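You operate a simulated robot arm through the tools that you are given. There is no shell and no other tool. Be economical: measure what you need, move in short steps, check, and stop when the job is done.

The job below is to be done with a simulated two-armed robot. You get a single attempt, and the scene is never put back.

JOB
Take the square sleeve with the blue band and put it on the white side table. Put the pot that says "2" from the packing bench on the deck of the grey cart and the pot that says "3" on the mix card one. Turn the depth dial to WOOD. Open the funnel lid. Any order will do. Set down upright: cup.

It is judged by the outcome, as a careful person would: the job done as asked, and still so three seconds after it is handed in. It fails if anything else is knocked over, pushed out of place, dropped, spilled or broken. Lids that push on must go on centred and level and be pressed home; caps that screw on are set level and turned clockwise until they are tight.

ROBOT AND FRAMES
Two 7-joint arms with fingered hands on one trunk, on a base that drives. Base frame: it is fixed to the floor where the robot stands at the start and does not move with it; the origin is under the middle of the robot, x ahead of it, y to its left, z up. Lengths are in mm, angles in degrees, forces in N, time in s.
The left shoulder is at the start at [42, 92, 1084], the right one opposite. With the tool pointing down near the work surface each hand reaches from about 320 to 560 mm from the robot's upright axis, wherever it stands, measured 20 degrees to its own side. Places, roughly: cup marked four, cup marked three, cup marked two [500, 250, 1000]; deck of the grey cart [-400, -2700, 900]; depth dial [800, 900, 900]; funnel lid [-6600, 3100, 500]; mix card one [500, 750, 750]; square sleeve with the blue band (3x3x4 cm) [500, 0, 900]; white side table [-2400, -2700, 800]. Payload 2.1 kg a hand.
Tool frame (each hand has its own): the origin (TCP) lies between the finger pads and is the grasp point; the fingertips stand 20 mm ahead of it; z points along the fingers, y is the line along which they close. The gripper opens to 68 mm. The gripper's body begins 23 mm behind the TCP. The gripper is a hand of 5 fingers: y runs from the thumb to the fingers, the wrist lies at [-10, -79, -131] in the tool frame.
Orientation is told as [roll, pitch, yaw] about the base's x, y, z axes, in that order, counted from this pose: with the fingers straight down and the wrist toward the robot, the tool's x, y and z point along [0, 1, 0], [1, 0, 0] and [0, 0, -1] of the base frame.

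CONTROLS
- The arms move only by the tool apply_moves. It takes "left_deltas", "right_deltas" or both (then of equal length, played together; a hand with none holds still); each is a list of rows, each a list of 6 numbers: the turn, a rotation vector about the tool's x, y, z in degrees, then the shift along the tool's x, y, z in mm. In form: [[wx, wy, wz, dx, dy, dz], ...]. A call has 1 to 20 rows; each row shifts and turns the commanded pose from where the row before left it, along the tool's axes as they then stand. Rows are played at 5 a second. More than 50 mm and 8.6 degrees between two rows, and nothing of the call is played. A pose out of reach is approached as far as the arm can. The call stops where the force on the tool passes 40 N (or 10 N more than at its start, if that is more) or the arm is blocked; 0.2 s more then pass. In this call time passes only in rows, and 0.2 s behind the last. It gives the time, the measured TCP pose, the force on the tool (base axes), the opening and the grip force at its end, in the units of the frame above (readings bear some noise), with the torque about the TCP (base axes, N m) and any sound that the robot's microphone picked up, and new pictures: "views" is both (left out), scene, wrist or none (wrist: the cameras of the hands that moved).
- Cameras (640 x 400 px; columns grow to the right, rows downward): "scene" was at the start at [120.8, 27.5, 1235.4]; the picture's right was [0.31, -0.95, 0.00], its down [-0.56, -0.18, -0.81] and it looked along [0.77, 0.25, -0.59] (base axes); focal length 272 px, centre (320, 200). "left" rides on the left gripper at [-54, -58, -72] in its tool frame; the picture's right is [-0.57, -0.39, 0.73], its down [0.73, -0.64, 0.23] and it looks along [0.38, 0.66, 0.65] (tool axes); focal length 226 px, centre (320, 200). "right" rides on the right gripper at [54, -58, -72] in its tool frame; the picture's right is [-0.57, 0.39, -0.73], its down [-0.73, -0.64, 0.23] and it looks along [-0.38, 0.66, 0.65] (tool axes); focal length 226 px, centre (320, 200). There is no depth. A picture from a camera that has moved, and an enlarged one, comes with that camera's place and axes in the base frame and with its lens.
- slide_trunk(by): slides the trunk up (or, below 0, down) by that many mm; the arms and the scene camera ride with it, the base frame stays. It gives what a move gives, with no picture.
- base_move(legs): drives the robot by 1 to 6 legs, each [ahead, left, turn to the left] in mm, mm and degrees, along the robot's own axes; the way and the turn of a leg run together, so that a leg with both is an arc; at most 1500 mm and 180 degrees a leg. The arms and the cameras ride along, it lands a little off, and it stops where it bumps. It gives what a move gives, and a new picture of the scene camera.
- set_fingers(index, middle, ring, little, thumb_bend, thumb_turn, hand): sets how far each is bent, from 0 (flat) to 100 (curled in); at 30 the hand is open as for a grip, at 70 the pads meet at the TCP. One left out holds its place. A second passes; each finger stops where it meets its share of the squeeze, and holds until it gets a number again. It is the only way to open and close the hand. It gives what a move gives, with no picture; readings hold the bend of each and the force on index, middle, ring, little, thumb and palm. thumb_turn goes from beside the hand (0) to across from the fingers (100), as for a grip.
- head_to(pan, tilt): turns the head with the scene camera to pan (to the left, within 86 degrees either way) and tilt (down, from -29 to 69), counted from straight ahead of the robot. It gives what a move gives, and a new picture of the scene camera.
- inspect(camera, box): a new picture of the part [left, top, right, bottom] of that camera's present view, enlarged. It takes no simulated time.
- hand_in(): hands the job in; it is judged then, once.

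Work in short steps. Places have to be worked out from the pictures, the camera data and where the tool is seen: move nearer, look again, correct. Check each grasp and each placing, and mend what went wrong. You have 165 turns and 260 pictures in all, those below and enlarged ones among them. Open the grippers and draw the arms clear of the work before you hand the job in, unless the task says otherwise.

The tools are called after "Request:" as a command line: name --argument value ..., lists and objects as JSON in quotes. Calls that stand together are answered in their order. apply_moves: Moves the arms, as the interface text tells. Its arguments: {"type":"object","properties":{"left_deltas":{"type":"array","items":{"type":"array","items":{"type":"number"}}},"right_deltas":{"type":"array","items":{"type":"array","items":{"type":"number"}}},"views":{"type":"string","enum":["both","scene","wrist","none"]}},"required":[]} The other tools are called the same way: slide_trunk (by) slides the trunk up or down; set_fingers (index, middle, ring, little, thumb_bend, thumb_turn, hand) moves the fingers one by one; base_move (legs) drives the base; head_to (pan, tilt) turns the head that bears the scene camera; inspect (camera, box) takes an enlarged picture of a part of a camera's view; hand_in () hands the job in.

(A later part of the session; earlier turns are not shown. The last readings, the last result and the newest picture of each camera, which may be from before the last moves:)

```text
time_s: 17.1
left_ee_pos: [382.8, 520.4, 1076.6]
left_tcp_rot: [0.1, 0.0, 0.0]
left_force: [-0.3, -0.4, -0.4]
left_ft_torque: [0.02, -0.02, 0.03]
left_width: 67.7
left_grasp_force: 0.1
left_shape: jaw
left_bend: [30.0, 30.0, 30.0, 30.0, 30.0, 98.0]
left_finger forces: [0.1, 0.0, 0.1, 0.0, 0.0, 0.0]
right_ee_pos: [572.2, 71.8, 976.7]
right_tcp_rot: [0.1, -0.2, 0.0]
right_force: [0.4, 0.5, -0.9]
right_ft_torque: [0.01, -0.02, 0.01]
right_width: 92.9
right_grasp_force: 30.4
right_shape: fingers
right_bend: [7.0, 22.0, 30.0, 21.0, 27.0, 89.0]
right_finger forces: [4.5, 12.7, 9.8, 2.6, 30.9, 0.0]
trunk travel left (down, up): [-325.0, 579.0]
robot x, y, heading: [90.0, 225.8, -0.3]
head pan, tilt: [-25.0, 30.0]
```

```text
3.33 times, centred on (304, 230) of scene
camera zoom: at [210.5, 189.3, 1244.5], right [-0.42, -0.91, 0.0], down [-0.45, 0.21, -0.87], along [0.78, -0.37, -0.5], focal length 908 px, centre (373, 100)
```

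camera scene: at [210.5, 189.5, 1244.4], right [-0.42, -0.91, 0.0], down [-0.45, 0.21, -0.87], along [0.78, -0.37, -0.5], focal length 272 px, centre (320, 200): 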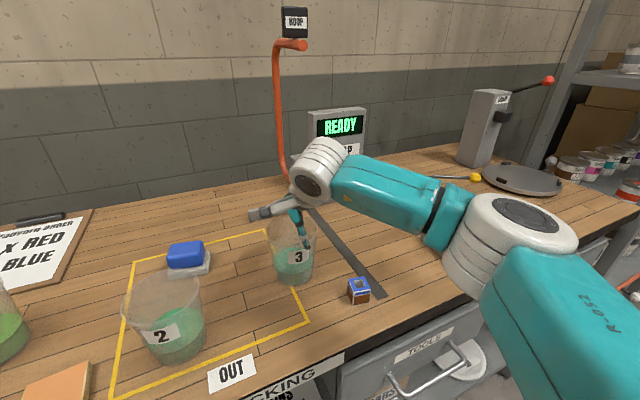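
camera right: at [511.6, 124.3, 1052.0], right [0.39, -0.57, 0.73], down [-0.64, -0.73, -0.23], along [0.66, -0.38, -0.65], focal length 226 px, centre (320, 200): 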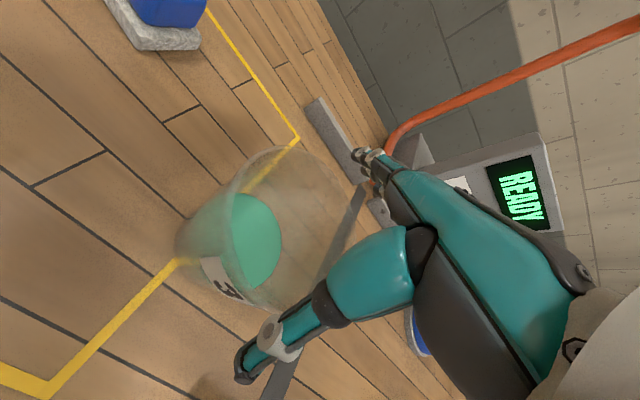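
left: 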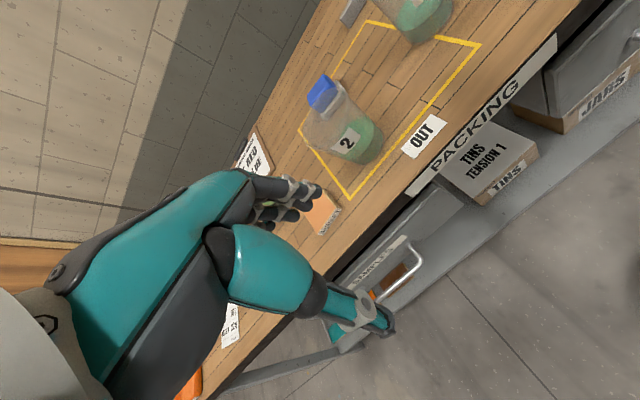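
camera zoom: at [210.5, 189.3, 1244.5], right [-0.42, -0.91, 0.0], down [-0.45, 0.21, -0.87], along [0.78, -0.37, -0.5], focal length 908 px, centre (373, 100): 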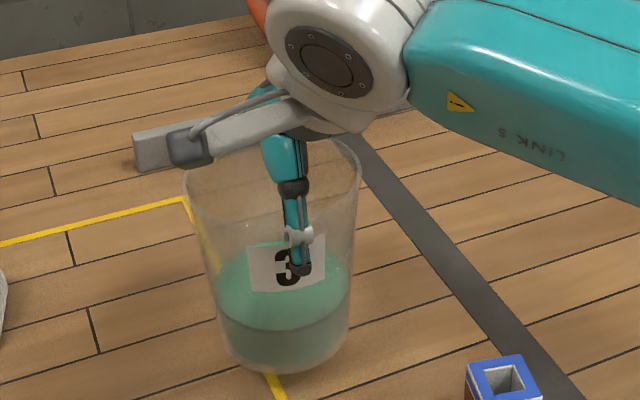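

The pot is held, upright and clear of the bench. I raise the trunk so that it passes above the other pots.

Request:
slide_trunk --by 150

Request:
head_to --pan 10 --tilt 40

```text
time_s: 18.9
left_ee_pos: [383.2, 521.2, 1226.6]
left_tcp_rot: [-0.1, 0.0, -0.1]
left_force: [-0.6, 0.3, 0.4]
left_ft_torque: [0.01, -0.02, 0.0]
left_width: 67.8
left_grasp_force: 0.2
left_shape: jaw
left_bend: [30.0, 30.0, 30.0, 30.0, 30.0, 98.0]
left_finger forces: [0.1, 0.1, 0.0, 0.0, 0.0, 0.0]
right_ee_pos: [572.0, 70.5, 1127.5]
right_tcp_rot: [0.0, -0.3, 0.0]
right_force: [0.4, 0.1, -1.4]
right_ft_torque: [0.0, -0.02, 0.03]
right_width: 92.8
right_grasp_force: 29.0
right_shape: fingers
right_bend: [7.0, 23.0, 30.0, 21.0, 27.0, 89.0]
right_finger forces: [4.3, 12.4, 9.6, 2.5, 30.1, 0.1]
trunk travel left (down, up): [-475.0, 429.0]
robot x, y, heading: [94.4, 224.6, 0.1]
head pan, tilt: [-25.0, 30.0]
```

```text
time_s: 19.9
left_ee_pos: [383.5, 521.6, 1226.9]
left_tcp_rot: [0.0, -0.1, -0.1]
left_force: [-0.2, -0.6, 0.2]
left_ft_torque: [-0.01, -0.04, -0.02]
left_width: 67.9
left_grasp_force: 0.1
left_shape: jaw
left_bend: [30.0, 30.0, 30.0, 30.0, 30.0, 98.0]
left_finger forces: [0.1, 0.0, 0.1, 0.1, 0.1, 0.1]
right_ee_pos: [571.2, 69.9, 1126.2]
right_tcp_rot: [0.1, -0.3, -0.1]
right_force: [0.6, -0.1, -2.1]
right_ft_torque: [0.01, 0.01, 0.02]
right_width: 92.2
right_grasp_force: 29.4
right_shape: fingers
right_bend: [7.0, 23.0, 30.0, 21.0, 27.0, 89.0]
right_finger forces: [4.3, 12.5, 9.6, 2.4, 30.0, 0.0]
trunk travel left (down, up): [-475.0, 429.0]
robot x, y, heading: [89.4, 230.2, 0.2]
head pan, tilt: [10.0, 40.0]
camera scene: at [195.1, 242.3, 1380.1], right [0.17, -0.98, 0.0], down [-0.63, -0.11, -0.77], along [0.75, 0.13, -0.64], focal length 272 px, centre (320, 200)
```

scene: 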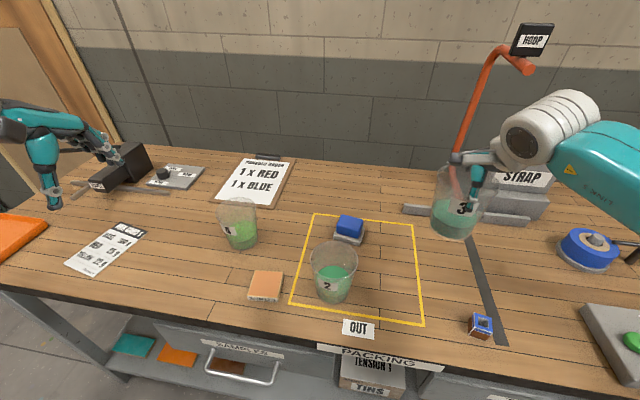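

The pot is well held. Card centre ≈[540,847]; I drive left 775 mm and 30 mm back so the pot hangs above it.

Request:
base_move --legs '[[-30, 775, 0]]'

Request:
head_to --pan -15 --tilt 45

```text
time_s: 24.0
left_ee_pos: [363.6, 1277.7, 1226.4]
left_tcp_rot: [0.0, 0.0, -0.8]
left_force: [0.0, 0.6, -1.0]
left_ft_torque: [0.04, 0.02, -0.01]
left_width: 67.9
left_grasp_force: 0.0
left_shape: jaw
left_bend: [30.0, 30.0, 30.0, 30.0, 30.0, 98.0]
left_finger forces: [0.0, 0.1, 0.0, 0.1, 0.1, 0.0]
right_ee_pos: [545.4, 824.3, 1128.0]
right_tcp_rot: [0.0, -0.3, -0.7]
right_force: [-1.4, 0.6, -0.8]
right_ft_torque: [0.0, 0.0, 0.04]
right_width: 92.4
right_grasp_force: 29.0
right_shape: fingers
right_bend: [7.0, 23.0, 30.0, 21.0, 27.0, 89.0]
right_finger forces: [4.2, 12.5, 9.5, 2.4, 30.0, 0.0]
trunk travel left (down, up): [-475.0, 429.0]
robot x, y, heading: [67.8, 989.0, -0.6]
head pan, tilt: [10.0, 40.0]
camera scene: at [170.8, 1001.6, 1380.1], right [0.16, -0.99, 0.0], down [-0.63, -0.1, -0.77], along [0.76, 0.12, -0.64], focal length 272 px, centre (320, 200)
```

scene: 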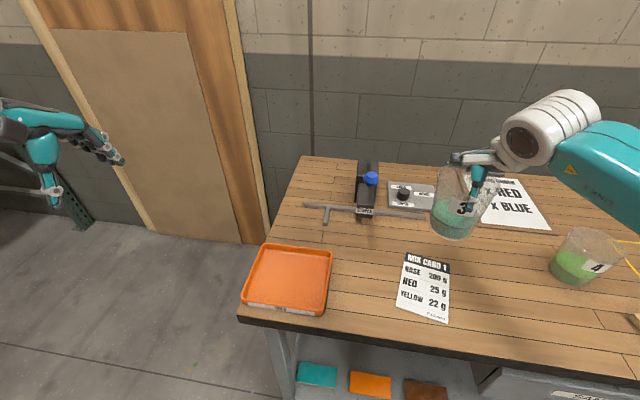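

```text
time_s: 24.9
left_ee_pos: [364.1, 1276.9, 1226.9]
left_tcp_rot: [0.0, 0.0, -0.8]
left_force: [-0.4, -0.4, 0.3]
left_ft_torque: [0.02, 0.01, 0.01]
left_width: 68.0
left_grasp_force: 0.2
left_shape: jaw
left_bend: [30.0, 30.0, 30.0, 30.0, 30.0, 98.0]
left_finger forces: [0.0, 0.1, 0.1, 0.0, 0.0, 0.0]
right_ee_pos: [545.0, 824.7, 1127.1]
right_tcp_rot: [0.1, -0.3, -0.8]
right_force: [-0.3, 0.1, -1.5]
right_ft_torque: [0.0, 0.01, -0.03]
right_width: 92.4
right_grasp_force: 29.2
right_shape: fingers
right_bend: [7.0, 23.0, 30.0, 21.0, 27.0, 89.0]
right_finger forces: [4.3, 12.6, 9.5, 2.4, 29.9, 0.0]
trunk travel left (down, up): [-475.0, 429.0]
robot x, y, heading: [69.7, 989.3, -0.8]
head pan, tilt: [-15.0, 45.0]
camera scene: at [165.2, 965.7, 1372.9], right [-0.27, -0.96, 0.0], down [-0.68, 0.19, -0.71], along [0.68, -0.19, -0.71], focal length 272 px, centre (320, 200)
```

scene: 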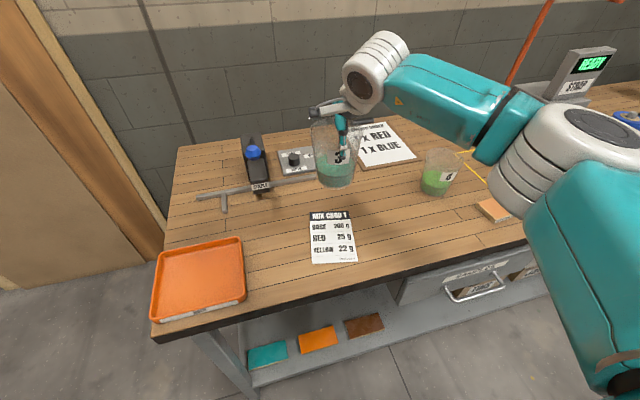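

The pot is right above the card ([542,829]). I lower it to just above the surface.

Request:
apply_moves --right_deltas '[[0, 0, 0, 4, -4, 34], [0, 0, 0, 0, 0, 34], [0, 0, 0, 0, 0, 34], [0, 0, 0, 0, 0, 34]]' --views "scene"

Request:
inspect --camera "scene" --box '[240, 140, 432, 260]'

```text
time_s: 25.9
left_ee_pos: [363.3, 1276.6, 1226.1]
left_tcp_rot: [0.0, 0.0, -0.9]
left_force: [0.4, -0.7, 1.1]
left_ft_torque: [0.01, -0.01, 0.01]
left_width: 67.6
left_grasp_force: 0.1
left_shape: jaw
left_bend: [30.0, 30.0, 30.0, 30.0, 30.0, 98.0]
left_finger forces: [0.0, 0.0, 0.1, 0.1, 0.0, 0.0]
right_ee_pos: [541.0, 828.5, 989.1]
right_tcp_rot: [0.0, -0.3, -0.9]
right_force: [0.2, 0.3, -1.0]
right_ft_torque: [0.0, 0.02, -0.02]
right_width: 90.5
right_grasp_force: 27.7
right_shape: fingers
right_bend: [9.0, 22.0, 30.0, 22.0, 29.0, 89.0]
right_finger forces: [3.3, 12.4, 10.3, 2.0, 26.6, 0.0]
trunk travel left (down, up): [-475.0, 429.0]
robot x, y, heading: [67.1, 988.5, -0.5]
head pan, tilt: [-15.0, 45.0]
camera scene: at [165.2, 965.7, 1372.8], right [-0.27, -0.96, 0.0], down [-0.68, 0.19, -0.71], along [0.68, -0.19, -0.71], focal length 272 px, centre (320, 200)
```

scene: 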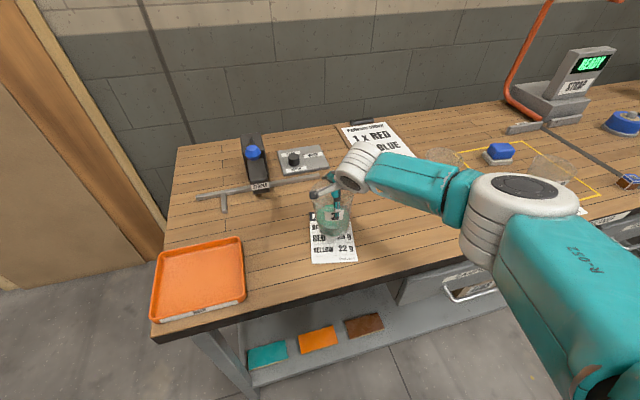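

```text
3.33 times, centred on (336, 200) of scene
camera zoom: at [165.2, 965.7, 1372.8], right [-0.27, -0.96, 0.0], down [-0.68, 0.19, -0.71], along [0.68, -0.19, -0.71], focal length 908 px, centre (267, 200)
```

zoom: 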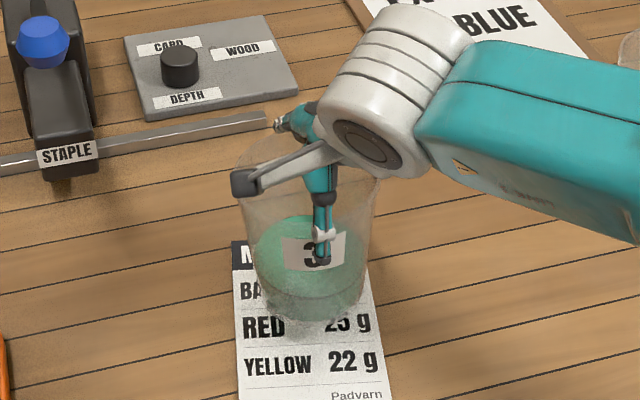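

Over the card centre, upright. Lowering in small steps watching the force.

Request:
apply_moves --right_deltas '[[0, 0, 0, 0, 0, 5], [0, 0, 0, 0, 0, 5], [0, 0, 0, 0, 0, 4]]' --views "none"

Request:
inspect --camera "scene" --box '[240, 140, 432, 260]'

```text
time_s: 26.7
left_ee_pos: [363.6, 1277.8, 1225.8]
left_tcp_rot: [0.0, 0.0, -0.7]
left_force: [1.1, -0.1, -0.1]
left_ft_torque: [0.0, 0.03, 0.0]
left_width: 67.9
left_grasp_force: 0.0
left_shape: jaw
left_bend: [30.0, 30.0, 30.0, 30.0, 30.0, 98.0]
left_finger forces: [0.0, 0.0, 0.1, 0.0, 0.1, 0.0]
right_ee_pos: [542.3, 828.4, 977.0]
right_tcp_rot: [0.0, -0.3, -0.9]
right_force: [-0.5, 0.4, -1.2]
right_ft_torque: [0.01, 0.05, -0.02]
right_width: 90.7
right_grasp_force: 26.7
right_shape: fingers
right_bend: [9.0, 22.0, 30.0, 22.0, 29.0, 89.0]
right_finger forces: [3.2, 12.3, 10.2, 2.0, 26.3, 0.0]
trunk travel left (down, up): [-475.0, 429.0]
robot x, y, heading: [67.0, 994.8, -0.8]
head pan, tilt: [-15.0, 45.0]
```

```text
3.33 times, centred on (336, 200) of scene
camera zoom: at [165.2, 965.7, 1372.8], right [-0.27, -0.96, 0.0], down [-0.68, 0.19, -0.71], along [0.68, -0.19, -0.71], focal length 908 px, centre (267, 200)
```

zoom: 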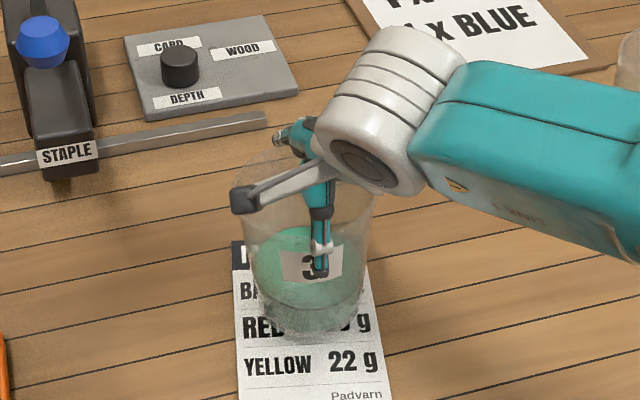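

Still no contact; continue down in small steps.

Request:
apply_moves --right_deltas '[[0, 0, 0, 0, 0, 4], [0, 0, 0, 0, 0, 4]]' --views "none"

```text
time_s: 27.3
left_ee_pos: [363.6, 1277.5, 1226.9]
left_tcp_rot: [-0.1, 0.1, -0.8]
left_force: [-0.1, 0.1, 0.5]
left_ft_torque: [0.03, -0.01, -0.01]
left_width: 67.8
left_grasp_force: 0.2
left_shape: jaw
left_bend: [30.0, 30.0, 30.0, 30.0, 30.0, 98.0]
left_finger forces: [0.0, 0.0, 0.1, 0.1, 0.1, 0.0]
right_ee_pos: [542.3, 828.5, 967.8]
right_tcp_rot: [-0.1, -0.2, -0.8]
right_force: [0.2, 1.1, -1.7]
right_ft_torque: [0.04, 0.05, -0.01]
right_width: 90.3
right_grasp_force: 26.6
right_shape: fingers
right_bend: [9.0, 22.0, 30.0, 22.0, 30.0, 89.0]
right_finger forces: [3.2, 12.2, 10.2, 1.9, 26.2, 0.0]
trunk travel left (down, up): [-475.0, 429.0]
robot x, y, heading: [66.8, 989.4, -0.9]
head pan, tilt: [-15.0, 45.0]
```

Request:
apply_moves --right_deltas '[[0, 0, 0, 0, 0, 3], [0, 0, 0, 0, 0, 3]]' --views "none"

```text
time_s: 27.9
left_ee_pos: [360.9, 1278.6, 1227.0]
left_tcp_rot: [0.0, -0.1, -0.7]
left_force: [-0.4, -0.5, -0.2]
left_ft_torque: [0.0, 0.03, -0.02]
left_width: 67.7
left_grasp_force: 0.1
left_shape: jaw
left_bend: [30.0, 30.0, 30.0, 30.0, 30.0, 98.0]
left_finger forces: [0.0, 0.1, 0.0, 0.1, 0.0, 0.0]
right_ee_pos: [540.4, 827.3, 965.3]
right_tcp_rot: [0.1, -0.5, -0.8]
right_force: [-3.0, -2.7, 19.7]
right_ft_torque: [-0.13, -0.63, -0.07]
right_width: 91.6
right_grasp_force: 29.5
right_shape: fingers
right_bend: [7.0, 23.0, 30.0, 21.0, 30.0, 89.0]
right_finger forces: [5.1, 12.2, 11.4, 2.9, 27.5, 0.0]
trunk travel left (down, up): [-475.0, 429.0]
robot x, y, heading: [66.9, 988.7, -1.0]
head pan, tilt: [-15.0, 45.0]
```

Contact made with the card. I open the fingers.

Request:
apply_moves --right_deltas '[[0, 0, 0, 0, 0, -2]]' --views "none"

Request:
set_fingers --hand "right" --index 0 --middle 0 --ring 0 --little 0 --thumb_bend 0

Request:
inspect --camera "scene" --box '[240, 140, 432, 260]'

```text
time_s: 28.3
left_ee_pos: [361.0, 1276.7, 1227.4]
left_tcp_rot: [0.0, 0.0, -0.8]
left_force: [-0.4, 0.3, 0.6]
left_ft_torque: [0.0, 0.01, 0.03]
left_width: 67.5
left_grasp_force: 0.1
left_shape: jaw
left_bend: [30.0, 30.0, 30.0, 30.0, 30.0, 98.0]
left_finger forces: [0.0, 0.0, 0.1, 0.0, 0.1, 0.0]
right_ee_pos: [540.7, 828.0, 965.5]
right_tcp_rot: [0.1, -0.3, -0.8]
right_force: [0.0, -1.4, 10.5]
right_ft_torque: [-0.1, -0.51, -0.05]
right_width: 91.1
right_grasp_force: 27.6
right_shape: fingers
right_bend: [7.0, 23.0, 30.0, 21.0, 32.0, 89.0]
right_finger forces: [4.6, 12.2, 11.2, 2.3, 24.6, 0.1]
trunk travel left (down, up): [-475.0, 429.0]
robot x, y, heading: [66.7, 988.0, -1.1]
head pan, tilt: [-15.0, 45.0]
```

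```text
time_s: 29.3
left_ee_pos: [363.8, 1277.1, 1226.5]
left_tcp_rot: [0.0, 0.0, -0.8]
left_force: [-0.1, 0.4, 0.1]
left_ft_torque: [0.0, 0.03, -0.03]
left_width: 67.6
left_grasp_force: 0.0
left_shape: jaw
left_bend: [30.0, 30.0, 30.0, 30.0, 30.0, 98.0]
left_finger forces: [0.1, 0.0, 0.0, 0.0, 0.0, 0.1]
right_ee_pos: [542.1, 828.8, 965.0]
right_tcp_rot: [0.0, -0.3, -0.8]
right_force: [0.2, 0.6, 0.1]
right_ft_torque: [-0.01, 0.03, 0.01]
right_width: 100.5
right_grasp_force: 0.0
right_shape: fingers
right_bend: [0.0, 0.0, 0.0, 0.0, 0.0, 98.0]
right_finger forces: [0.1, 0.0, 0.0, 0.1, 0.0, 0.0]
trunk travel left (down, up): [-475.0, 429.0]
robot x, y, heading: [62.7, 988.4, -0.6]
head pan, tilt: [-15.0, 45.0]
```

```text
3.33 times, centred on (336, 200) of scene
camera zoom: at [165.1, 965.7, 1372.8], right [-0.27, -0.96, 0.0], down [-0.68, 0.19, -0.71], along [0.68, -0.19, -0.71], focal length 908 px, centre (267, 200)
```

zoom: 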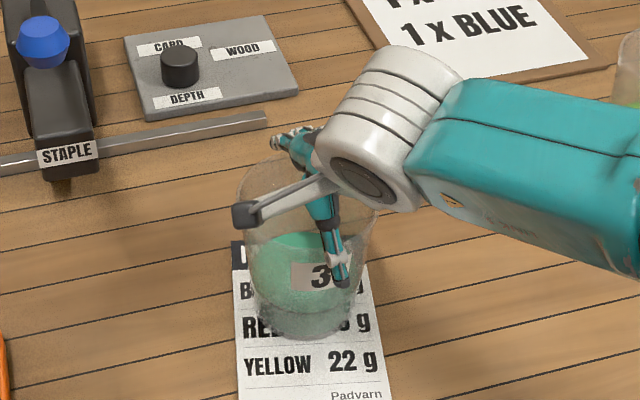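

Released, standing on the card. I raise the hand straight up.

Request:
apply_moves --right_deltas '[[0, 0, 0, 0, 0, -8], [0, 0, 0, 0, 0, -15], [0, 0, 0, 0, 0, -35], [0, 0, 0, 0, 0, -40], [0, 0, 0, 0, 0, -40]]' --views "scene"

Request:
inspect --camera "scene" --box '[240, 120, 432, 240]'

```text
time_s: 30.5
left_ee_pos: [362.2, 1277.9, 1227.6]
left_tcp_rot: [0.0, 0.0, -0.7]
left_force: [1.0, 0.4, 0.1]
left_ft_torque: [-0.04, 0.02, 0.02]
left_width: 67.6
left_grasp_force: 0.1
left_shape: jaw
left_bend: [30.0, 30.0, 30.0, 30.0, 30.0, 98.0]
left_finger forces: [0.0, 0.0, 0.0, 0.0, 0.0, 0.1]
right_ee_pos: [539.8, 830.0, 1102.4]
right_tcp_rot: [0.1, -0.2, -0.8]
right_force: [0.1, 0.5, 0.4]
right_ft_torque: [-0.02, 0.02, 0.0]
right_width: 100.7
right_grasp_force: 0.0
right_shape: fingers
right_bend: [0.0, 0.0, 0.0, 0.0, 0.0, 98.0]
right_finger forces: [0.0, 0.0, 0.0, 0.0, 0.0, 0.0]
trunk travel left (down, up): [-475.0, 429.0]
robot x, y, heading: [65.7, 987.3, -1.2]
head pan, tilt: [-15.0, 45.0]
camera scene: at [165.0, 965.7, 1372.9], right [-0.27, -0.96, 0.0], down [-0.68, 0.19, -0.71], along [0.68, -0.19, -0.71], focal length 272 px, centre (320, 200)
```

scene: 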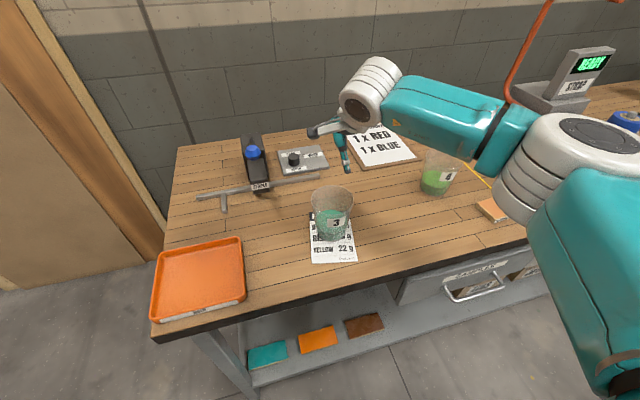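

```text
3.33 times, centred on (336, 180) of scene
camera zoom: at [165.0, 965.7, 1372.9], right [-0.27, -0.96, 0.0], down [-0.68, 0.19, -0.71], along [0.68, -0.19, -0.71], focal length 908 px, centre (267, 267)
```

zoom: 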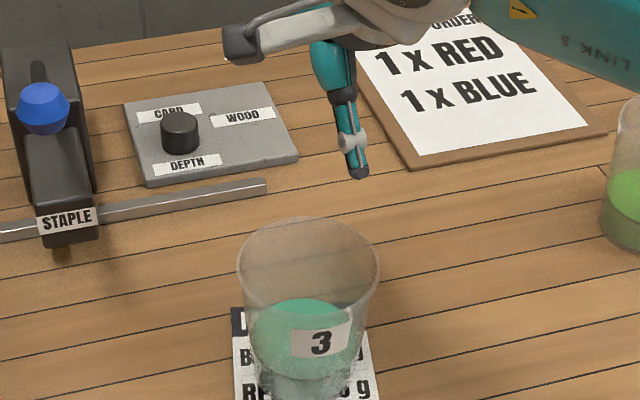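

Pot 3 is on the card. Now a close look at the dial's pointer.

Request:
inspect --camera "scene" --box '[272, 140, 336, 180]'

Request:
base_move --legs '[[80, 50, 1]]'

```text
10.00 times, centred on (304, 160) of scene
camera zoom: at [165.0, 965.7, 1372.9], right [-0.27, -0.96, 0.0], down [-0.68, 0.19, -0.71], along [0.68, -0.19, -0.71], focal length 2725 px, centre (480, 600)
```

zoom: 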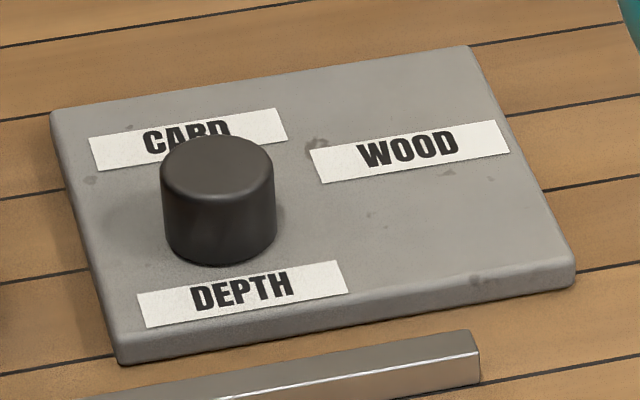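

```text
time_s: 31.6
left_ee_pos: [439.6, 1332.0, 1227.5]
left_tcp_rot: [0.1, 0.1, 0.2]
left_force: [-0.4, 0.5, -0.7]
left_ft_torque: [0.03, -0.02, -0.01]
left_width: 67.5
left_grasp_force: 0.1
left_shape: jaw
left_bend: [30.0, 30.0, 30.0, 30.0, 30.0, 98.0]
left_finger forces: [0.0, 0.1, 0.0, 0.1, 0.0, 0.0]
right_ee_pos: [622.6, 886.5, 1102.7]
right_tcp_rot: [0.0, -0.1, 0.1]
right_force: [0.2, 0.3, -0.7]
right_ft_torque: [0.02, 0.01, 0.0]
right_width: 100.6
right_grasp_force: 0.0
right_shape: fingers
right_bend: [0.0, 0.0, 0.0, 0.0, 0.0, 98.0]
right_finger forces: [0.1, 0.0, 0.0, 0.0, 0.0, 0.0]
trunk travel left (down, up): [-475.0, 429.0]
robot x, y, heading: [146.4, 1038.4, -0.0]
head pan, tilt: [-15.0, 45.0]
camera scene: at [247.2, 1017.4, 1372.8], right [-0.26, -0.97, 0.0], down [-0.68, 0.18, -0.71], along [0.68, -0.18, -0.71], focal length 272 px, centre (320, 200)
```

scene: 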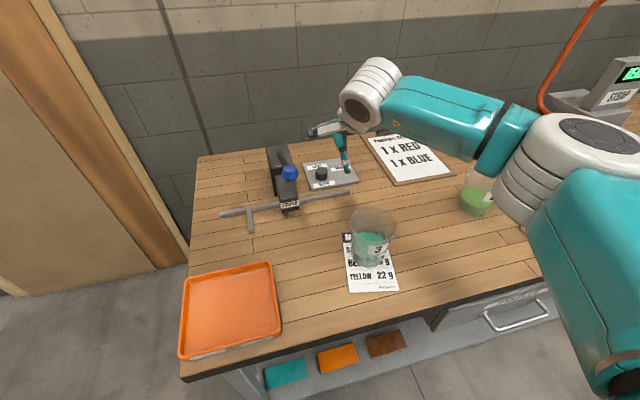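

The knob is a plain cylinder; CARD is beyond it and WOOD to the right. I drive a bit closer to get it in reach.

Request:
base_move --legs '[[70, 10, 0]]'

```text
time_s: 32.6
left_ee_pos: [508.6, 1341.9, 1226.5]
left_tcp_rot: [0.0, 0.1, 0.2]
left_force: [-0.1, -0.2, 0.0]
left_ft_torque: [0.0, 0.06, -0.04]
left_width: 67.9
left_grasp_force: 0.1
left_shape: jaw
left_bend: [30.0, 30.0, 30.0, 30.0, 30.0, 98.0]
left_finger forces: [0.0, 0.1, 0.0, 0.1, 0.0, 0.0]
right_ee_pos: [692.1, 896.1, 1102.5]
right_tcp_rot: [0.0, -0.1, 0.2]
right_force: [0.1, 0.5, 0.6]
right_ft_torque: [-0.05, -0.01, 0.0]
right_width: 100.5
right_grasp_force: 0.2
right_shape: fingers
right_bend: [0.0, 0.0, 0.0, 0.0, 0.0, 98.0]
right_finger forces: [0.1, 0.0, 0.1, 0.0, 0.0, 0.0]
trunk travel left (down, up): [-475.0, 429.0]
robot x, y, heading: [215.9, 1048.0, 0.2]
head pan, tilt: [-15.0, 45.0]
camera scene: at [315.9, 1027.3, 1372.8], right [-0.26, -0.97, 0.0], down [-0.68, 0.18, -0.71], along [0.68, -0.18, -0.71], focal length 272 px, centre (320, 200)
```

scene: 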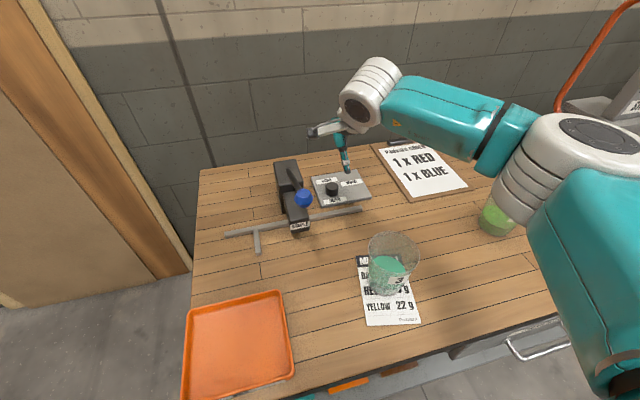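

No bump. I go 60 mm more, and then turn the wrist camera to the dial.

Request:
base_move --legs '[[60, 10, 0]]'

Request:
set_fingers --hand "right" --index 30 --middle 30 --ring 30 --little 30 --thumb_bend 30 --thumb_turn 100

Request:
inspect --camera "right" --box '[0, 0, 640, 400]'

```text
time_s: 33.7
left_ee_pos: [560.8, 1335.2, 1226.5]
left_tcp_rot: [0.0, 0.1, -0.9]
left_force: [-1.3, 0.5, -0.2]
left_ft_torque: [0.03, -0.01, -0.01]
left_width: 67.5
left_grasp_force: 0.1
left_shape: jaw
left_bend: [30.0, 30.0, 30.0, 30.0, 30.0, 98.0]
left_finger forces: [0.1, 0.0, 0.0, 0.0, 0.0, 0.0]
right_ee_pos: [735.7, 887.7, 1101.9]
right_tcp_rot: [0.1, -0.3, -0.8]
right_force: [-0.5, 0.6, 0.4]
right_ft_torque: [0.01, 0.0, -0.03]
right_width: 100.9
right_grasp_force: 0.0
right_shape: fingers
right_bend: [0.0, 0.0, 0.0, 0.0, 0.0, 98.0]
right_finger forces: [0.0, 0.0, 0.1, 0.1, 0.0, 0.0]
trunk travel left (down, up): [-475.0, 429.0]
robot x, y, heading: [261.1, 1048.4, -0.9]
head pan, tilt: [-15.0, 45.0]
stopped in leg 1: the robot was blocked; the commanded pose is now the measured one
camera scene: at [362.4, 1024.9, 1372.8], right [-0.27, -0.96, 0.0], down [-0.68, 0.19, -0.71], along [0.68, -0.19, -0.71], focal length 272 px, centre (320, 200)
```

scene: 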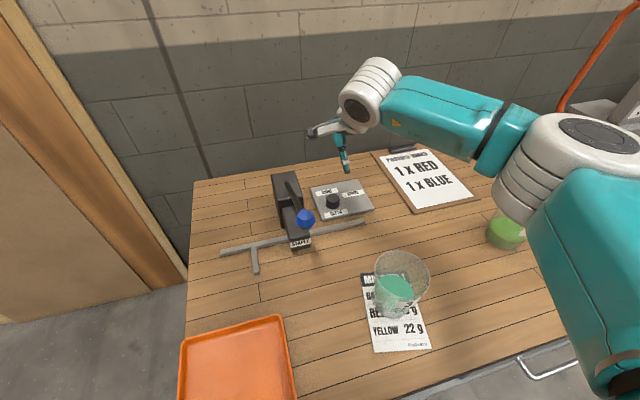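

```text
time_s: 34.7
left_ee_pos: [561.1, 1337.2, 1226.7]
left_tcp_rot: [0.1, 0.1, -0.8]
left_force: [0.1, 0.1, 0.1]
left_ft_torque: [-0.01, -0.02, -0.01]
left_width: 67.5
left_grasp_force: 0.1
left_shape: jaw
left_bend: [30.0, 30.0, 30.0, 30.0, 30.0, 98.0]
left_finger forces: [0.1, 0.0, 0.0, 0.0, 0.1, 0.0]
right_ee_pos: [736.0, 888.2, 1102.8]
right_tcp_rot: [0.1, -0.3, -0.8]
right_force: [-0.2, 1.0, 0.2]
right_ft_torque: [-0.01, 0.03, 0.03]
right_width: 63.2
right_grasp_force: 0.1
right_shape: fingers
right_bend: [30.0, 30.0, 30.0, 30.0, 30.0, 98.0]
right_finger forces: [0.0, 0.1, 0.1, 0.0, 0.1, 0.0]
trunk travel left (down, up): [-475.0, 429.0]
robot x, y, heading: [263.1, 1048.9, -0.9]
head pan, tilt: [-15.0, 45.0]
```

```text
1.00 times, centred on (320, 200) of right (not enlarged: the box is as wide or as high as the picture)
camera zoom: at [678.0, 943.4, 1174.0], right [0.37, -0.57, 0.73], down [-0.65, -0.72, -0.23], along [0.66, -0.39, -0.64], focal length 226 px, centre (320, 200)
```

zoom: 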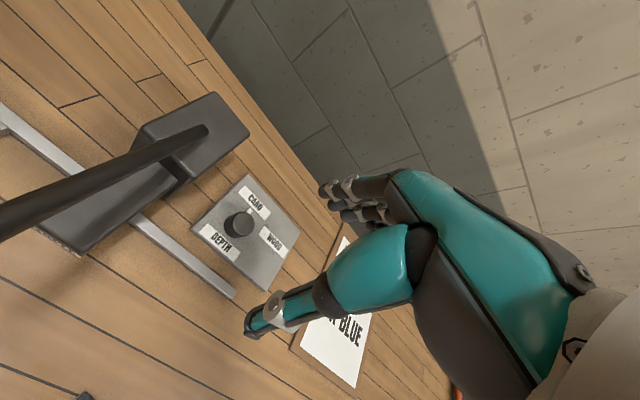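

The base touched the bench at x≈262, all stands still. I look at the dial from above.

Request:
inspect --camera "right" --box '[176, 165, 304, 245]'

Request:
inspect --camera "scene" --box '[300, 170, 380, 220]'

```text
5.00 times, centred on (240, 205) of right
camera zoom: at [678.0, 943.4, 1174.0], right [0.37, -0.57, 0.73], down [-0.65, -0.72, -0.23], along [0.66, -0.39, -0.64], focal length 1130 px, centre (720, 175)
```

zoom: 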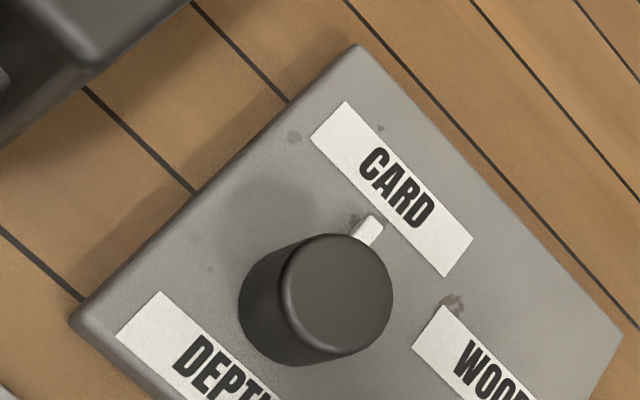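

```text
8.00 times, centred on (340, 195) of scene
camera zoom: at [362.1, 1025.0, 1372.9], right [-0.27, -0.96, 0.0], down [-0.68, 0.19, -0.71], along [0.68, -0.19, -0.71], focal length 2180 px, centre (160, 240)
```

zoom: 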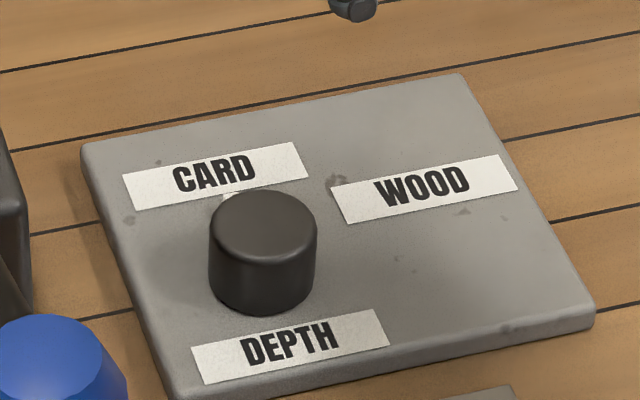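

The white pointer nib points at CARD (+x); WOOD is ≈70° clockwise. The knob axis is ≈[827,860], near the reach limit, so I test the reach in free air here.

Request:
apply_moves --right_deltas '[[0, 0, 0, -8, 40, 0], [0, 0, 0, -8, 40, 0], [0, 0, 0, -8, 40, 0], [0, 0, 0, 0, 40, 0]]' --views "scene"

```text
time_s: 35.7
left_ee_pos: [560.8, 1335.5, 1227.6]
left_tcp_rot: [-0.1, 0.1, -0.9]
left_force: [-0.3, -0.6, -0.1]
left_ft_torque: [-0.02, -0.01, -0.01]
left_width: 67.7
left_grasp_force: 0.1
left_shape: jaw
left_bend: [30.0, 30.0, 30.0, 30.0, 30.0, 98.0]
left_finger forces: [0.1, 0.0, 0.0, 0.0, 0.0, 0.1]
right_ee_pos: [792.4, 884.9, 1108.2]
right_tcp_rot: [0.1, -0.4, -0.8]
right_force: [0.1, -0.2, -0.9]
right_ft_torque: [0.0, -0.03, 0.0]
right_width: 62.8
right_grasp_force: 0.1
right_shape: fingers
right_bend: [30.0, 30.0, 30.0, 30.0, 30.0, 98.0]
right_finger forces: [0.0, 0.0, 0.1, 0.1, 0.0, 0.1]
right hand out of reach, approached as far as the arm can: row 2, 3, 4
trunk travel left (down, up): [-475.0, 429.0]
robot x, y, heading: [260.5, 1045.8, -0.7]
head pan, tilt: [-15.0, 45.0]
camera scene: at [362.3, 1025.1, 1372.8], right [-0.27, -0.96, 0.0], down [-0.68, 0.19, -0.71], along [0.68, -0.19, -0.71], focal length 272 px, centre (320, 200)
```

scene: 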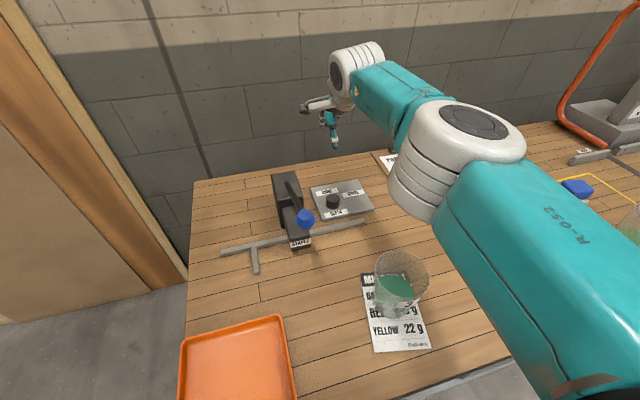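

Wrist reach ends at ≈417 mm from the shoulder, so from the front the dial is too far; from the bench's left end with the left hand it is within range. I retract the right arm, back off and drive round.

Request:
apply_moves --right_deltas '[[0, 0, 0, 0, -45, -5], [0, 0, 0, 0, -45, -5], [0, 0, 0, 0, -45, -5], [0, 0, 0, 0, -45, -5], [0, 0, 0, 0, -30, 0]]' --views "none"

Request:
base_move --legs '[[-300, 0, 0], [0, 750, 0], [0, 0, -89]]'

```text
time_s: 36.9
left_ee_pos: [559.8, 1336.7, 1227.1]
left_tcp_rot: [0.0, 0.0, -1.0]
left_force: [0.9, 0.1, 0.5]
left_ft_torque: [-0.04, -0.01, 0.01]
left_width: 67.5
left_grasp_force: 0.0
left_shape: jaw
left_bend: [30.0, 30.0, 30.0, 30.0, 30.0, 98.0]
left_finger forces: [0.0, 0.0, 0.0, 0.0, 0.1, 0.1]
right_ee_pos: [581.6, 888.7, 1128.2]
right_tcp_rot: [0.0, -0.3, -0.8]
right_force: [0.6, -1.2, -0.2]
right_ft_torque: [0.0, 0.01, 0.02]
right_width: 62.6
right_grasp_force: 0.1
right_shape: fingers
right_bend: [30.0, 30.0, 30.0, 30.0, 30.0, 98.0]
right_finger forces: [0.1, 0.0, 0.1, 0.0, 0.0, 0.1]
trunk travel left (down, up): [-475.0, 429.0]
robot x, y, heading: [259.5, 1045.1, -0.9]
head pan, tilt: [-15.0, 45.0]
```

```text
time_s: 46.5
left_ee_pos: [264.1, 1520.9, 1226.6]
left_tcp_rot: [0.0, 0.1, -90.5]
left_force: [0.0, 0.0, -0.1]
left_ft_torque: [-0.01, 0.02, -0.01]
left_width: 67.4
left_grasp_force: 0.0
left_shape: jaw
left_bend: [30.0, 30.0, 30.0, 30.0, 30.0, 98.0]
left_finger forces: [0.0, 0.0, 0.0, 0.0, 0.0, 0.0]
right_ee_pos: [-183.3, 1495.7, 1128.1]
right_tcp_rot: [0.1, -0.3, -90.3]
right_force: [-0.5, 0.1, -0.2]
right_ft_torque: [-0.02, 0.01, -0.05]
right_width: 62.5
right_grasp_force: 0.0
right_shape: fingers
right_bend: [30.0, 30.0, 30.0, 30.0, 30.0, 98.0]
right_finger forces: [0.0, 0.1, 0.0, 0.0, 0.1, 0.1]
trunk travel left (down, up): [-475.0, 429.0]
robot x, y, heading: [-27.8, 1818.9, -90.5]
head pan, tilt: [-15.0, 45.0]
camera scene: at [-50.3, 1715.4, 1372.9], right [-0.96, 0.27, 0.0], down [0.19, 0.68, -0.71], along [-0.19, -0.68, -0.71], focal length 272 px, centre (320, 200)
```

scene: 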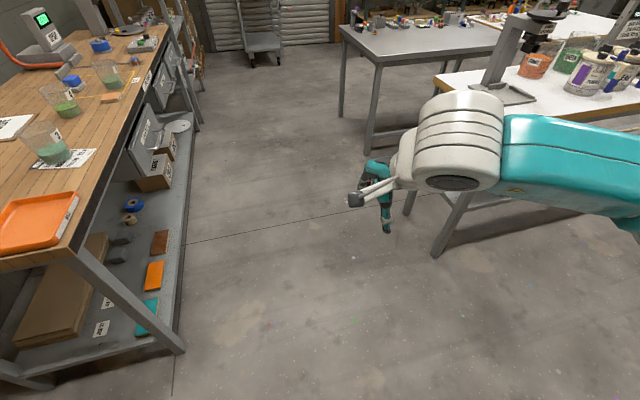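

Facing −y now. I look left to check the free space beside the bench's end.

Request:
head_to --pan 60 --tilt 30

```text
time_s: 47.9
left_ee_pos: [264.6, 1522.2, 1227.0]
left_tcp_rot: [0.0, 0.1, -90.4]
left_force: [-0.6, -0.5, -0.7]
left_ft_torque: [0.01, 0.02, -0.03]
left_width: 67.7
left_grasp_force: 0.1
left_shape: jaw
left_bend: [30.0, 30.0, 30.0, 30.0, 30.0, 98.0]
left_finger forces: [0.1, 0.2, 0.0, 0.1, 0.0, 0.0]
right_ee_pos: [-183.1, 1495.8, 1127.3]
right_tcp_rot: [0.1, -0.3, -90.4]
right_force: [0.4, 0.4, 0.7]
right_ft_torque: [0.02, -0.03, 0.03]
right_width: 62.6
right_grasp_force: 0.0
right_shape: fingers
right_bend: [30.0, 30.0, 30.0, 30.0, 30.0, 98.0]
right_finger forces: [0.0, 0.1, 0.0, 0.0, 0.1, 0.0]
trunk travel left (down, up): [-475.0, 429.0]
robot x, y, heading: [-25.2, 1817.9, -90.3]
head pan, tilt: [60.0, 30.0]
camera scene: at [49.3, 1747.9, 1395.5], right [-0.51, -0.86, 0.0], down [-0.43, 0.25, -0.87], along [0.75, -0.44, -0.5], focal length 272 px, centre (320, 200)
```

scene: 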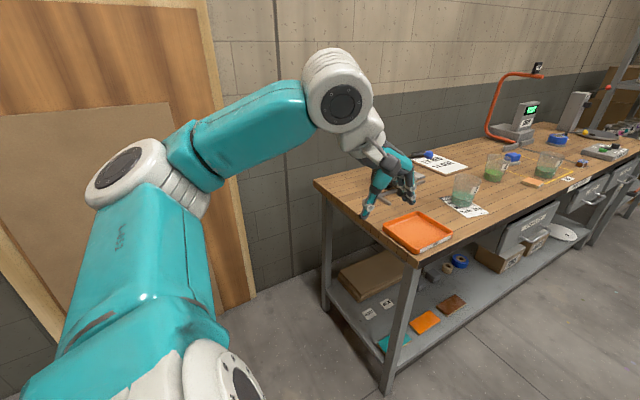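

The space is free up to the wall (x≈1300). I drive left 715 mm, then ahead toward the bench end.

Request:
base_move --legs '[[0, 715, 0], [380, 0, 0]]'

Request:
head_to --pan 15 --tilt 45

```text
time_s: 53.9
left_ee_pos: [993.2, 1133.2, 1226.3]
left_tcp_rot: [0.0, 0.1, -90.3]
left_force: [0.4, 0.0, 0.5]
left_ft_torque: [0.0, -0.02, 0.02]
left_width: 67.5
left_grasp_force: 0.1
left_shape: jaw
left_bend: [30.0, 30.0, 30.0, 30.0, 30.0, 98.0]
left_finger forces: [0.0, 0.0, 0.0, 0.0, 0.0, 0.0]
right_ee_pos: [546.6, 1108.0, 1128.4]
right_tcp_rot: [0.1, -0.3, -90.1]
right_force: [-0.4, -0.2, 0.3]
right_ft_torque: [-0.01, 0.03, -0.01]
right_width: 62.7
right_grasp_force: 0.1
right_shape: fingers
right_bend: [30.0, 30.0, 30.0, 30.0, 30.0, 98.0]
right_finger forces: [0.1, 0.1, 0.0, 0.0, 0.0, 0.0]
trunk travel left (down, up): [-475.0, 429.0]
robot x, y, heading: [701.6, 1428.0, -90.2]
head pan, tilt: [60.0, 30.0]
camera scene: at [777.7, 1360.4, 1395.4], right [-0.5, -0.86, 0.0], down [-0.43, 0.25, -0.87], along [0.75, -0.44, -0.5], focal length 272 px, centre (320, 200)
```

scene: 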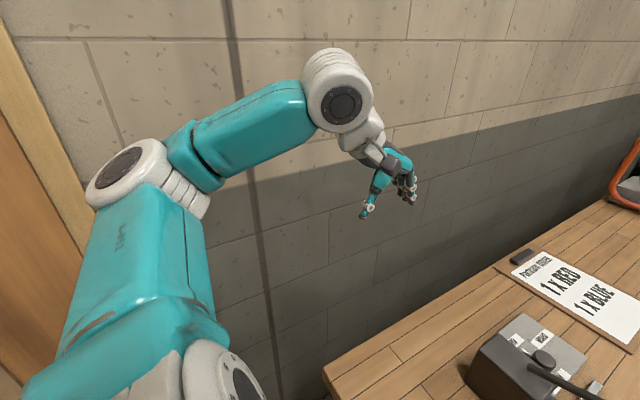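

```text
time_s: 55.0
left_ee_pos: [993.8, 1135.7, 1226.3]
left_tcp_rot: [0.0, 0.2, -90.3]
left_force: [1.0, -0.6, -0.1]
left_ft_torque: [-0.01, 0.0, 0.0]
left_width: 67.7
left_grasp_force: 0.0
left_shape: jaw
left_bend: [30.0, 30.0, 30.0, 30.0, 30.0, 98.0]
left_finger forces: [0.0, 0.0, 0.0, 0.1, 0.1, 0.1]
right_ee_pos: [546.2, 1107.9, 1128.4]
right_tcp_rot: [0.2, -0.3, -90.2]
right_force: [0.3, 0.2, -0.3]
right_ft_torque: [-0.03, -0.01, -0.01]
right_width: 62.6
right_grasp_force: 0.1
right_shape: fingers
right_bend: [30.0, 30.0, 30.0, 30.0, 30.0, 98.0]
right_finger forces: [0.1, 0.1, 0.0, 0.0, 0.0, 0.0]
trunk travel left (down, up): [-475.0, 429.0]
robot x, y, heading: [703.8, 1428.4, -90.2]
head pan, tilt: [15.0, 45.0]
camera scene: at [720.4, 1327.7, 1372.9], right [-0.97, -0.26, 0.0], down [-0.18, 0.68, -0.71], along [0.18, -0.68, -0.71], focal length 272 px, centre (320, 200)
```

scene: 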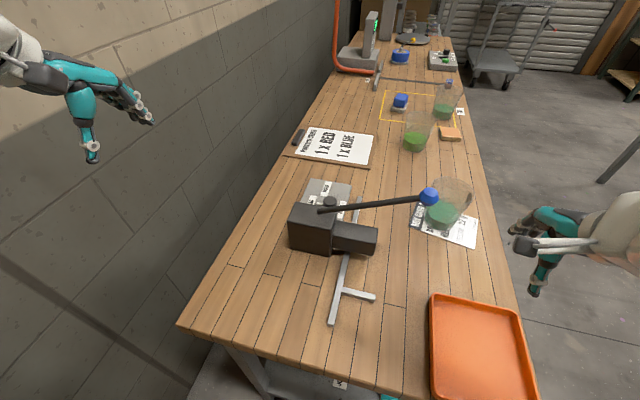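

The stapler block (top ≈z 970) lies between; I will reach past it on the wall side with the left arm. I first bring the left hand inward, then shift the base 140 left and 50 ahead.

Request:
apply_moves --left_deltas '[[0, 0, 0, -40, 0, 0], [0, 0, 0, -40, 0, 0], [0, 0, 0, -40, 0, 0], [0, 0, 0, -30, 0, 0]]' --views "none"

Request:
base_move --legs '[[0, 140, 0], [50, 0, 0]]'

```text
time_s: 56.0
left_ee_pos: [843.2, 1134.8, 1225.1]
left_tcp_rot: [-0.1, 0.1, -90.2]
left_force: [0.1, -1.1, 0.3]
left_ft_torque: [0.0, 0.0, 0.02]
left_width: 67.9
left_grasp_force: 0.0
left_shape: jaw
left_bend: [30.0, 30.0, 30.0, 30.0, 30.0, 98.0]
left_finger forces: [0.1, 0.0, 0.1, 0.0, 0.1, 0.1]
right_ee_pos: [545.9, 1107.8, 1128.0]
right_tcp_rot: [0.1, -0.3, -90.2]
right_force: [0.2, -0.5, -0.3]
right_ft_torque: [0.02, 0.01, 0.05]
right_width: 62.5
right_grasp_force: 0.0
right_shape: fingers
right_bend: [30.0, 30.0, 30.0, 30.0, 30.0, 98.0]
right_finger forces: [0.1, 0.0, 0.0, 0.0, 0.0, 0.1]
trunk travel left (down, up): [-475.0, 429.0]
robot x, y, heading: [701.2, 1426.7, -90.4]
head pan, tilt: [15.0, 45.0]
```

```text
time_s: 57.9
left_ee_pos: [982.7, 1081.6, 1227.1]
left_tcp_rot: [-0.1, 0.1, -90.5]
left_force: [-0.1, 0.0, 0.5]
left_ft_torque: [-0.04, 0.01, -0.01]
left_width: 67.7
left_grasp_force: 0.1
left_shape: jaw
left_bend: [30.0, 30.0, 30.0, 30.0, 30.0, 98.0]
left_finger forces: [0.0, 0.1, 0.1, 0.0, 0.1, 0.0]
right_ee_pos: [684.1, 1056.4, 1126.9]
right_tcp_rot: [0.1, -0.3, -90.3]
right_force: [0.0, -1.2, -0.3]
right_ft_torque: [0.02, 0.0, 0.02]
right_width: 62.6
right_grasp_force: 0.1
right_shape: fingers
right_bend: [30.0, 30.0, 30.0, 30.0, 30.0, 98.0]
right_finger forces: [0.0, 0.0, 0.0, 0.0, 0.1, 0.0]
trunk travel left (down, up): [-475.0, 429.0]
robot x, y, heading: [839.1, 1374.7, -90.6]
head pan, tilt: [15.0, 45.0]
camera scene: at [858.5, 1275.8, 1372.8], right [-0.97, -0.25, 0.0], down [-0.18, 0.68, -0.71], along [0.18, -0.68, -0.71], focal length 272 px, centre (320, 200)
```

scene: 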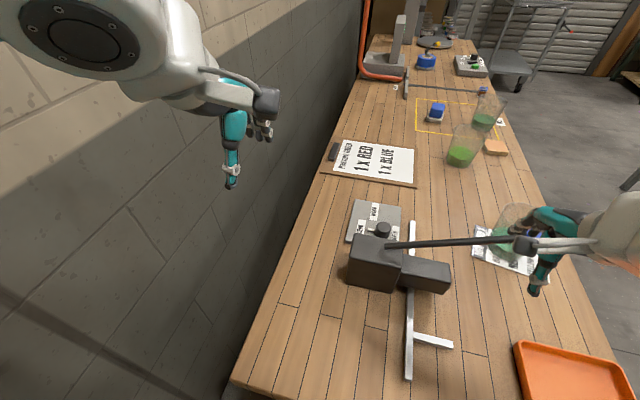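

I retract and raise the right hand away from the stapler lever before lowering the trunk.

Request:
apply_moves --right_deltas '[[0, 0, 0, 0, -40, -20], [0, 0, 0, 0, -40, -20], [0, 0, 0, 0, -40, -20], [0, 0, 0, 0, -20, -20]]' --views "none"

Request:
base_move --legs '[[12, 0, 0]]'

Request:
slide_trunk --by -140

```text
time_s: 58.9
left_ee_pos: [982.5, 1083.2, 1228.2]
left_tcp_rot: [0.0, 0.1, -90.4]
left_force: [-1.2, 1.0, 1.2]
left_ft_torque: [0.0, -0.02, -0.03]
left_width: 67.9
left_grasp_force: 0.0
left_shape: jaw
left_bend: [30.0, 30.0, 30.0, 30.0, 30.0, 98.0]
left_finger forces: [0.0, 0.0, 0.0, 0.1, 0.1, 0.1]
right_ee_pos: [677.9, 1151.1, 1235.6]
right_tcp_rot: [0.1, -0.2, -90.3]
right_force: [0.0, 0.2, 0.0]
right_ft_torque: [0.01, 0.0, 0.0]
right_width: 62.5
right_grasp_force: 0.1
right_shape: fingers
right_bend: [30.0, 30.0, 30.0, 30.0, 30.0, 98.0]
right_finger forces: [0.1, 0.0, 0.0, 0.1, 0.1, 0.0]
right hand out of reach, approached as far as the arm can: row 2, 3
trunk travel left (down, up): [-475.0, 429.0]
robot x, y, heading: [840.4, 1381.9, -90.3]
head pan, tilt: [15.0, 45.0]
```

```text
time_s: 59.6
left_ee_pos: [982.4, 1069.9, 1226.3]
left_tcp_rot: [0.1, 0.1, -90.4]
left_force: [-0.4, -0.1, -0.5]
left_ft_torque: [-0.03, -0.01, -0.02]
left_width: 68.0
left_grasp_force: 0.0
left_shape: jaw
left_bend: [30.0, 30.0, 30.0, 30.0, 30.0, 98.0]
left_finger forces: [0.0, 0.0, 0.1, 0.0, 0.0, 0.1]
right_ee_pos: [677.6, 1137.4, 1235.7]
right_tcp_rot: [0.1, -0.2, -90.3]
right_force: [0.4, -0.6, -0.3]
right_ft_torque: [0.03, 0.01, 0.0]
right_width: 62.6
right_grasp_force: 0.2
right_shape: fingers
right_bend: [30.0, 30.0, 30.0, 30.0, 30.0, 98.0]
right_finger forces: [0.0, 0.0, 0.0, 0.0, 0.0, 0.1]
trunk travel left (down, up): [-475.0, 429.0]
robot x, y, heading: [842.1, 1365.3, -90.6]
head pan, tilt: [15.0, 45.0]
camera scene: at [858.6, 1264.1, 1372.8], right [-0.97, -0.25, 0.0], down [-0.18, 0.68, -0.71], along [0.18, -0.68, -0.71], focal length 272 px, centre (320, 200)
```

scene: 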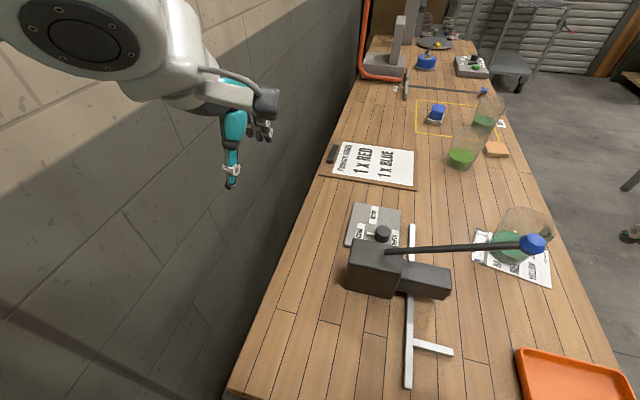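

```text
time_s: 61.3
left_ee_pos: [981.6, 1071.6, 1088.4]
left_tcp_rot: [0.1, 0.0, -90.5]
left_force: [0.1, -0.3, 0.2]
left_ft_torque: [-0.01, -0.01, -0.02]
left_width: 67.6
left_grasp_force: 0.2
left_shape: jaw
left_bend: [30.0, 30.0, 30.0, 30.0, 30.0, 98.0]
left_finger forces: [0.0, 0.1, 0.0, 0.1, 0.1, 0.1]
right_ee_pos: [678.4, 1127.8, 1087.3]
right_tcp_rot: [0.2, 2.2, -90.3]
right_force: [0.0, 0.5, -0.5]
right_ft_torque: [-0.03, 0.0, 0.01]
right_width: 62.7
right_grasp_force: 0.1
right_shape: fingers
right_bend: [30.0, 30.0, 30.0, 30.0, 30.0, 98.0]
right_finger forces: [0.0, 0.1, 0.0, 0.1, 0.0, 0.0]
trunk travel left (down, up): [-335.0, 569.0]
robot x, y, heading: [839.2, 1364.8, -90.6]
head pan, tilt: [15.0, 45.0]
```

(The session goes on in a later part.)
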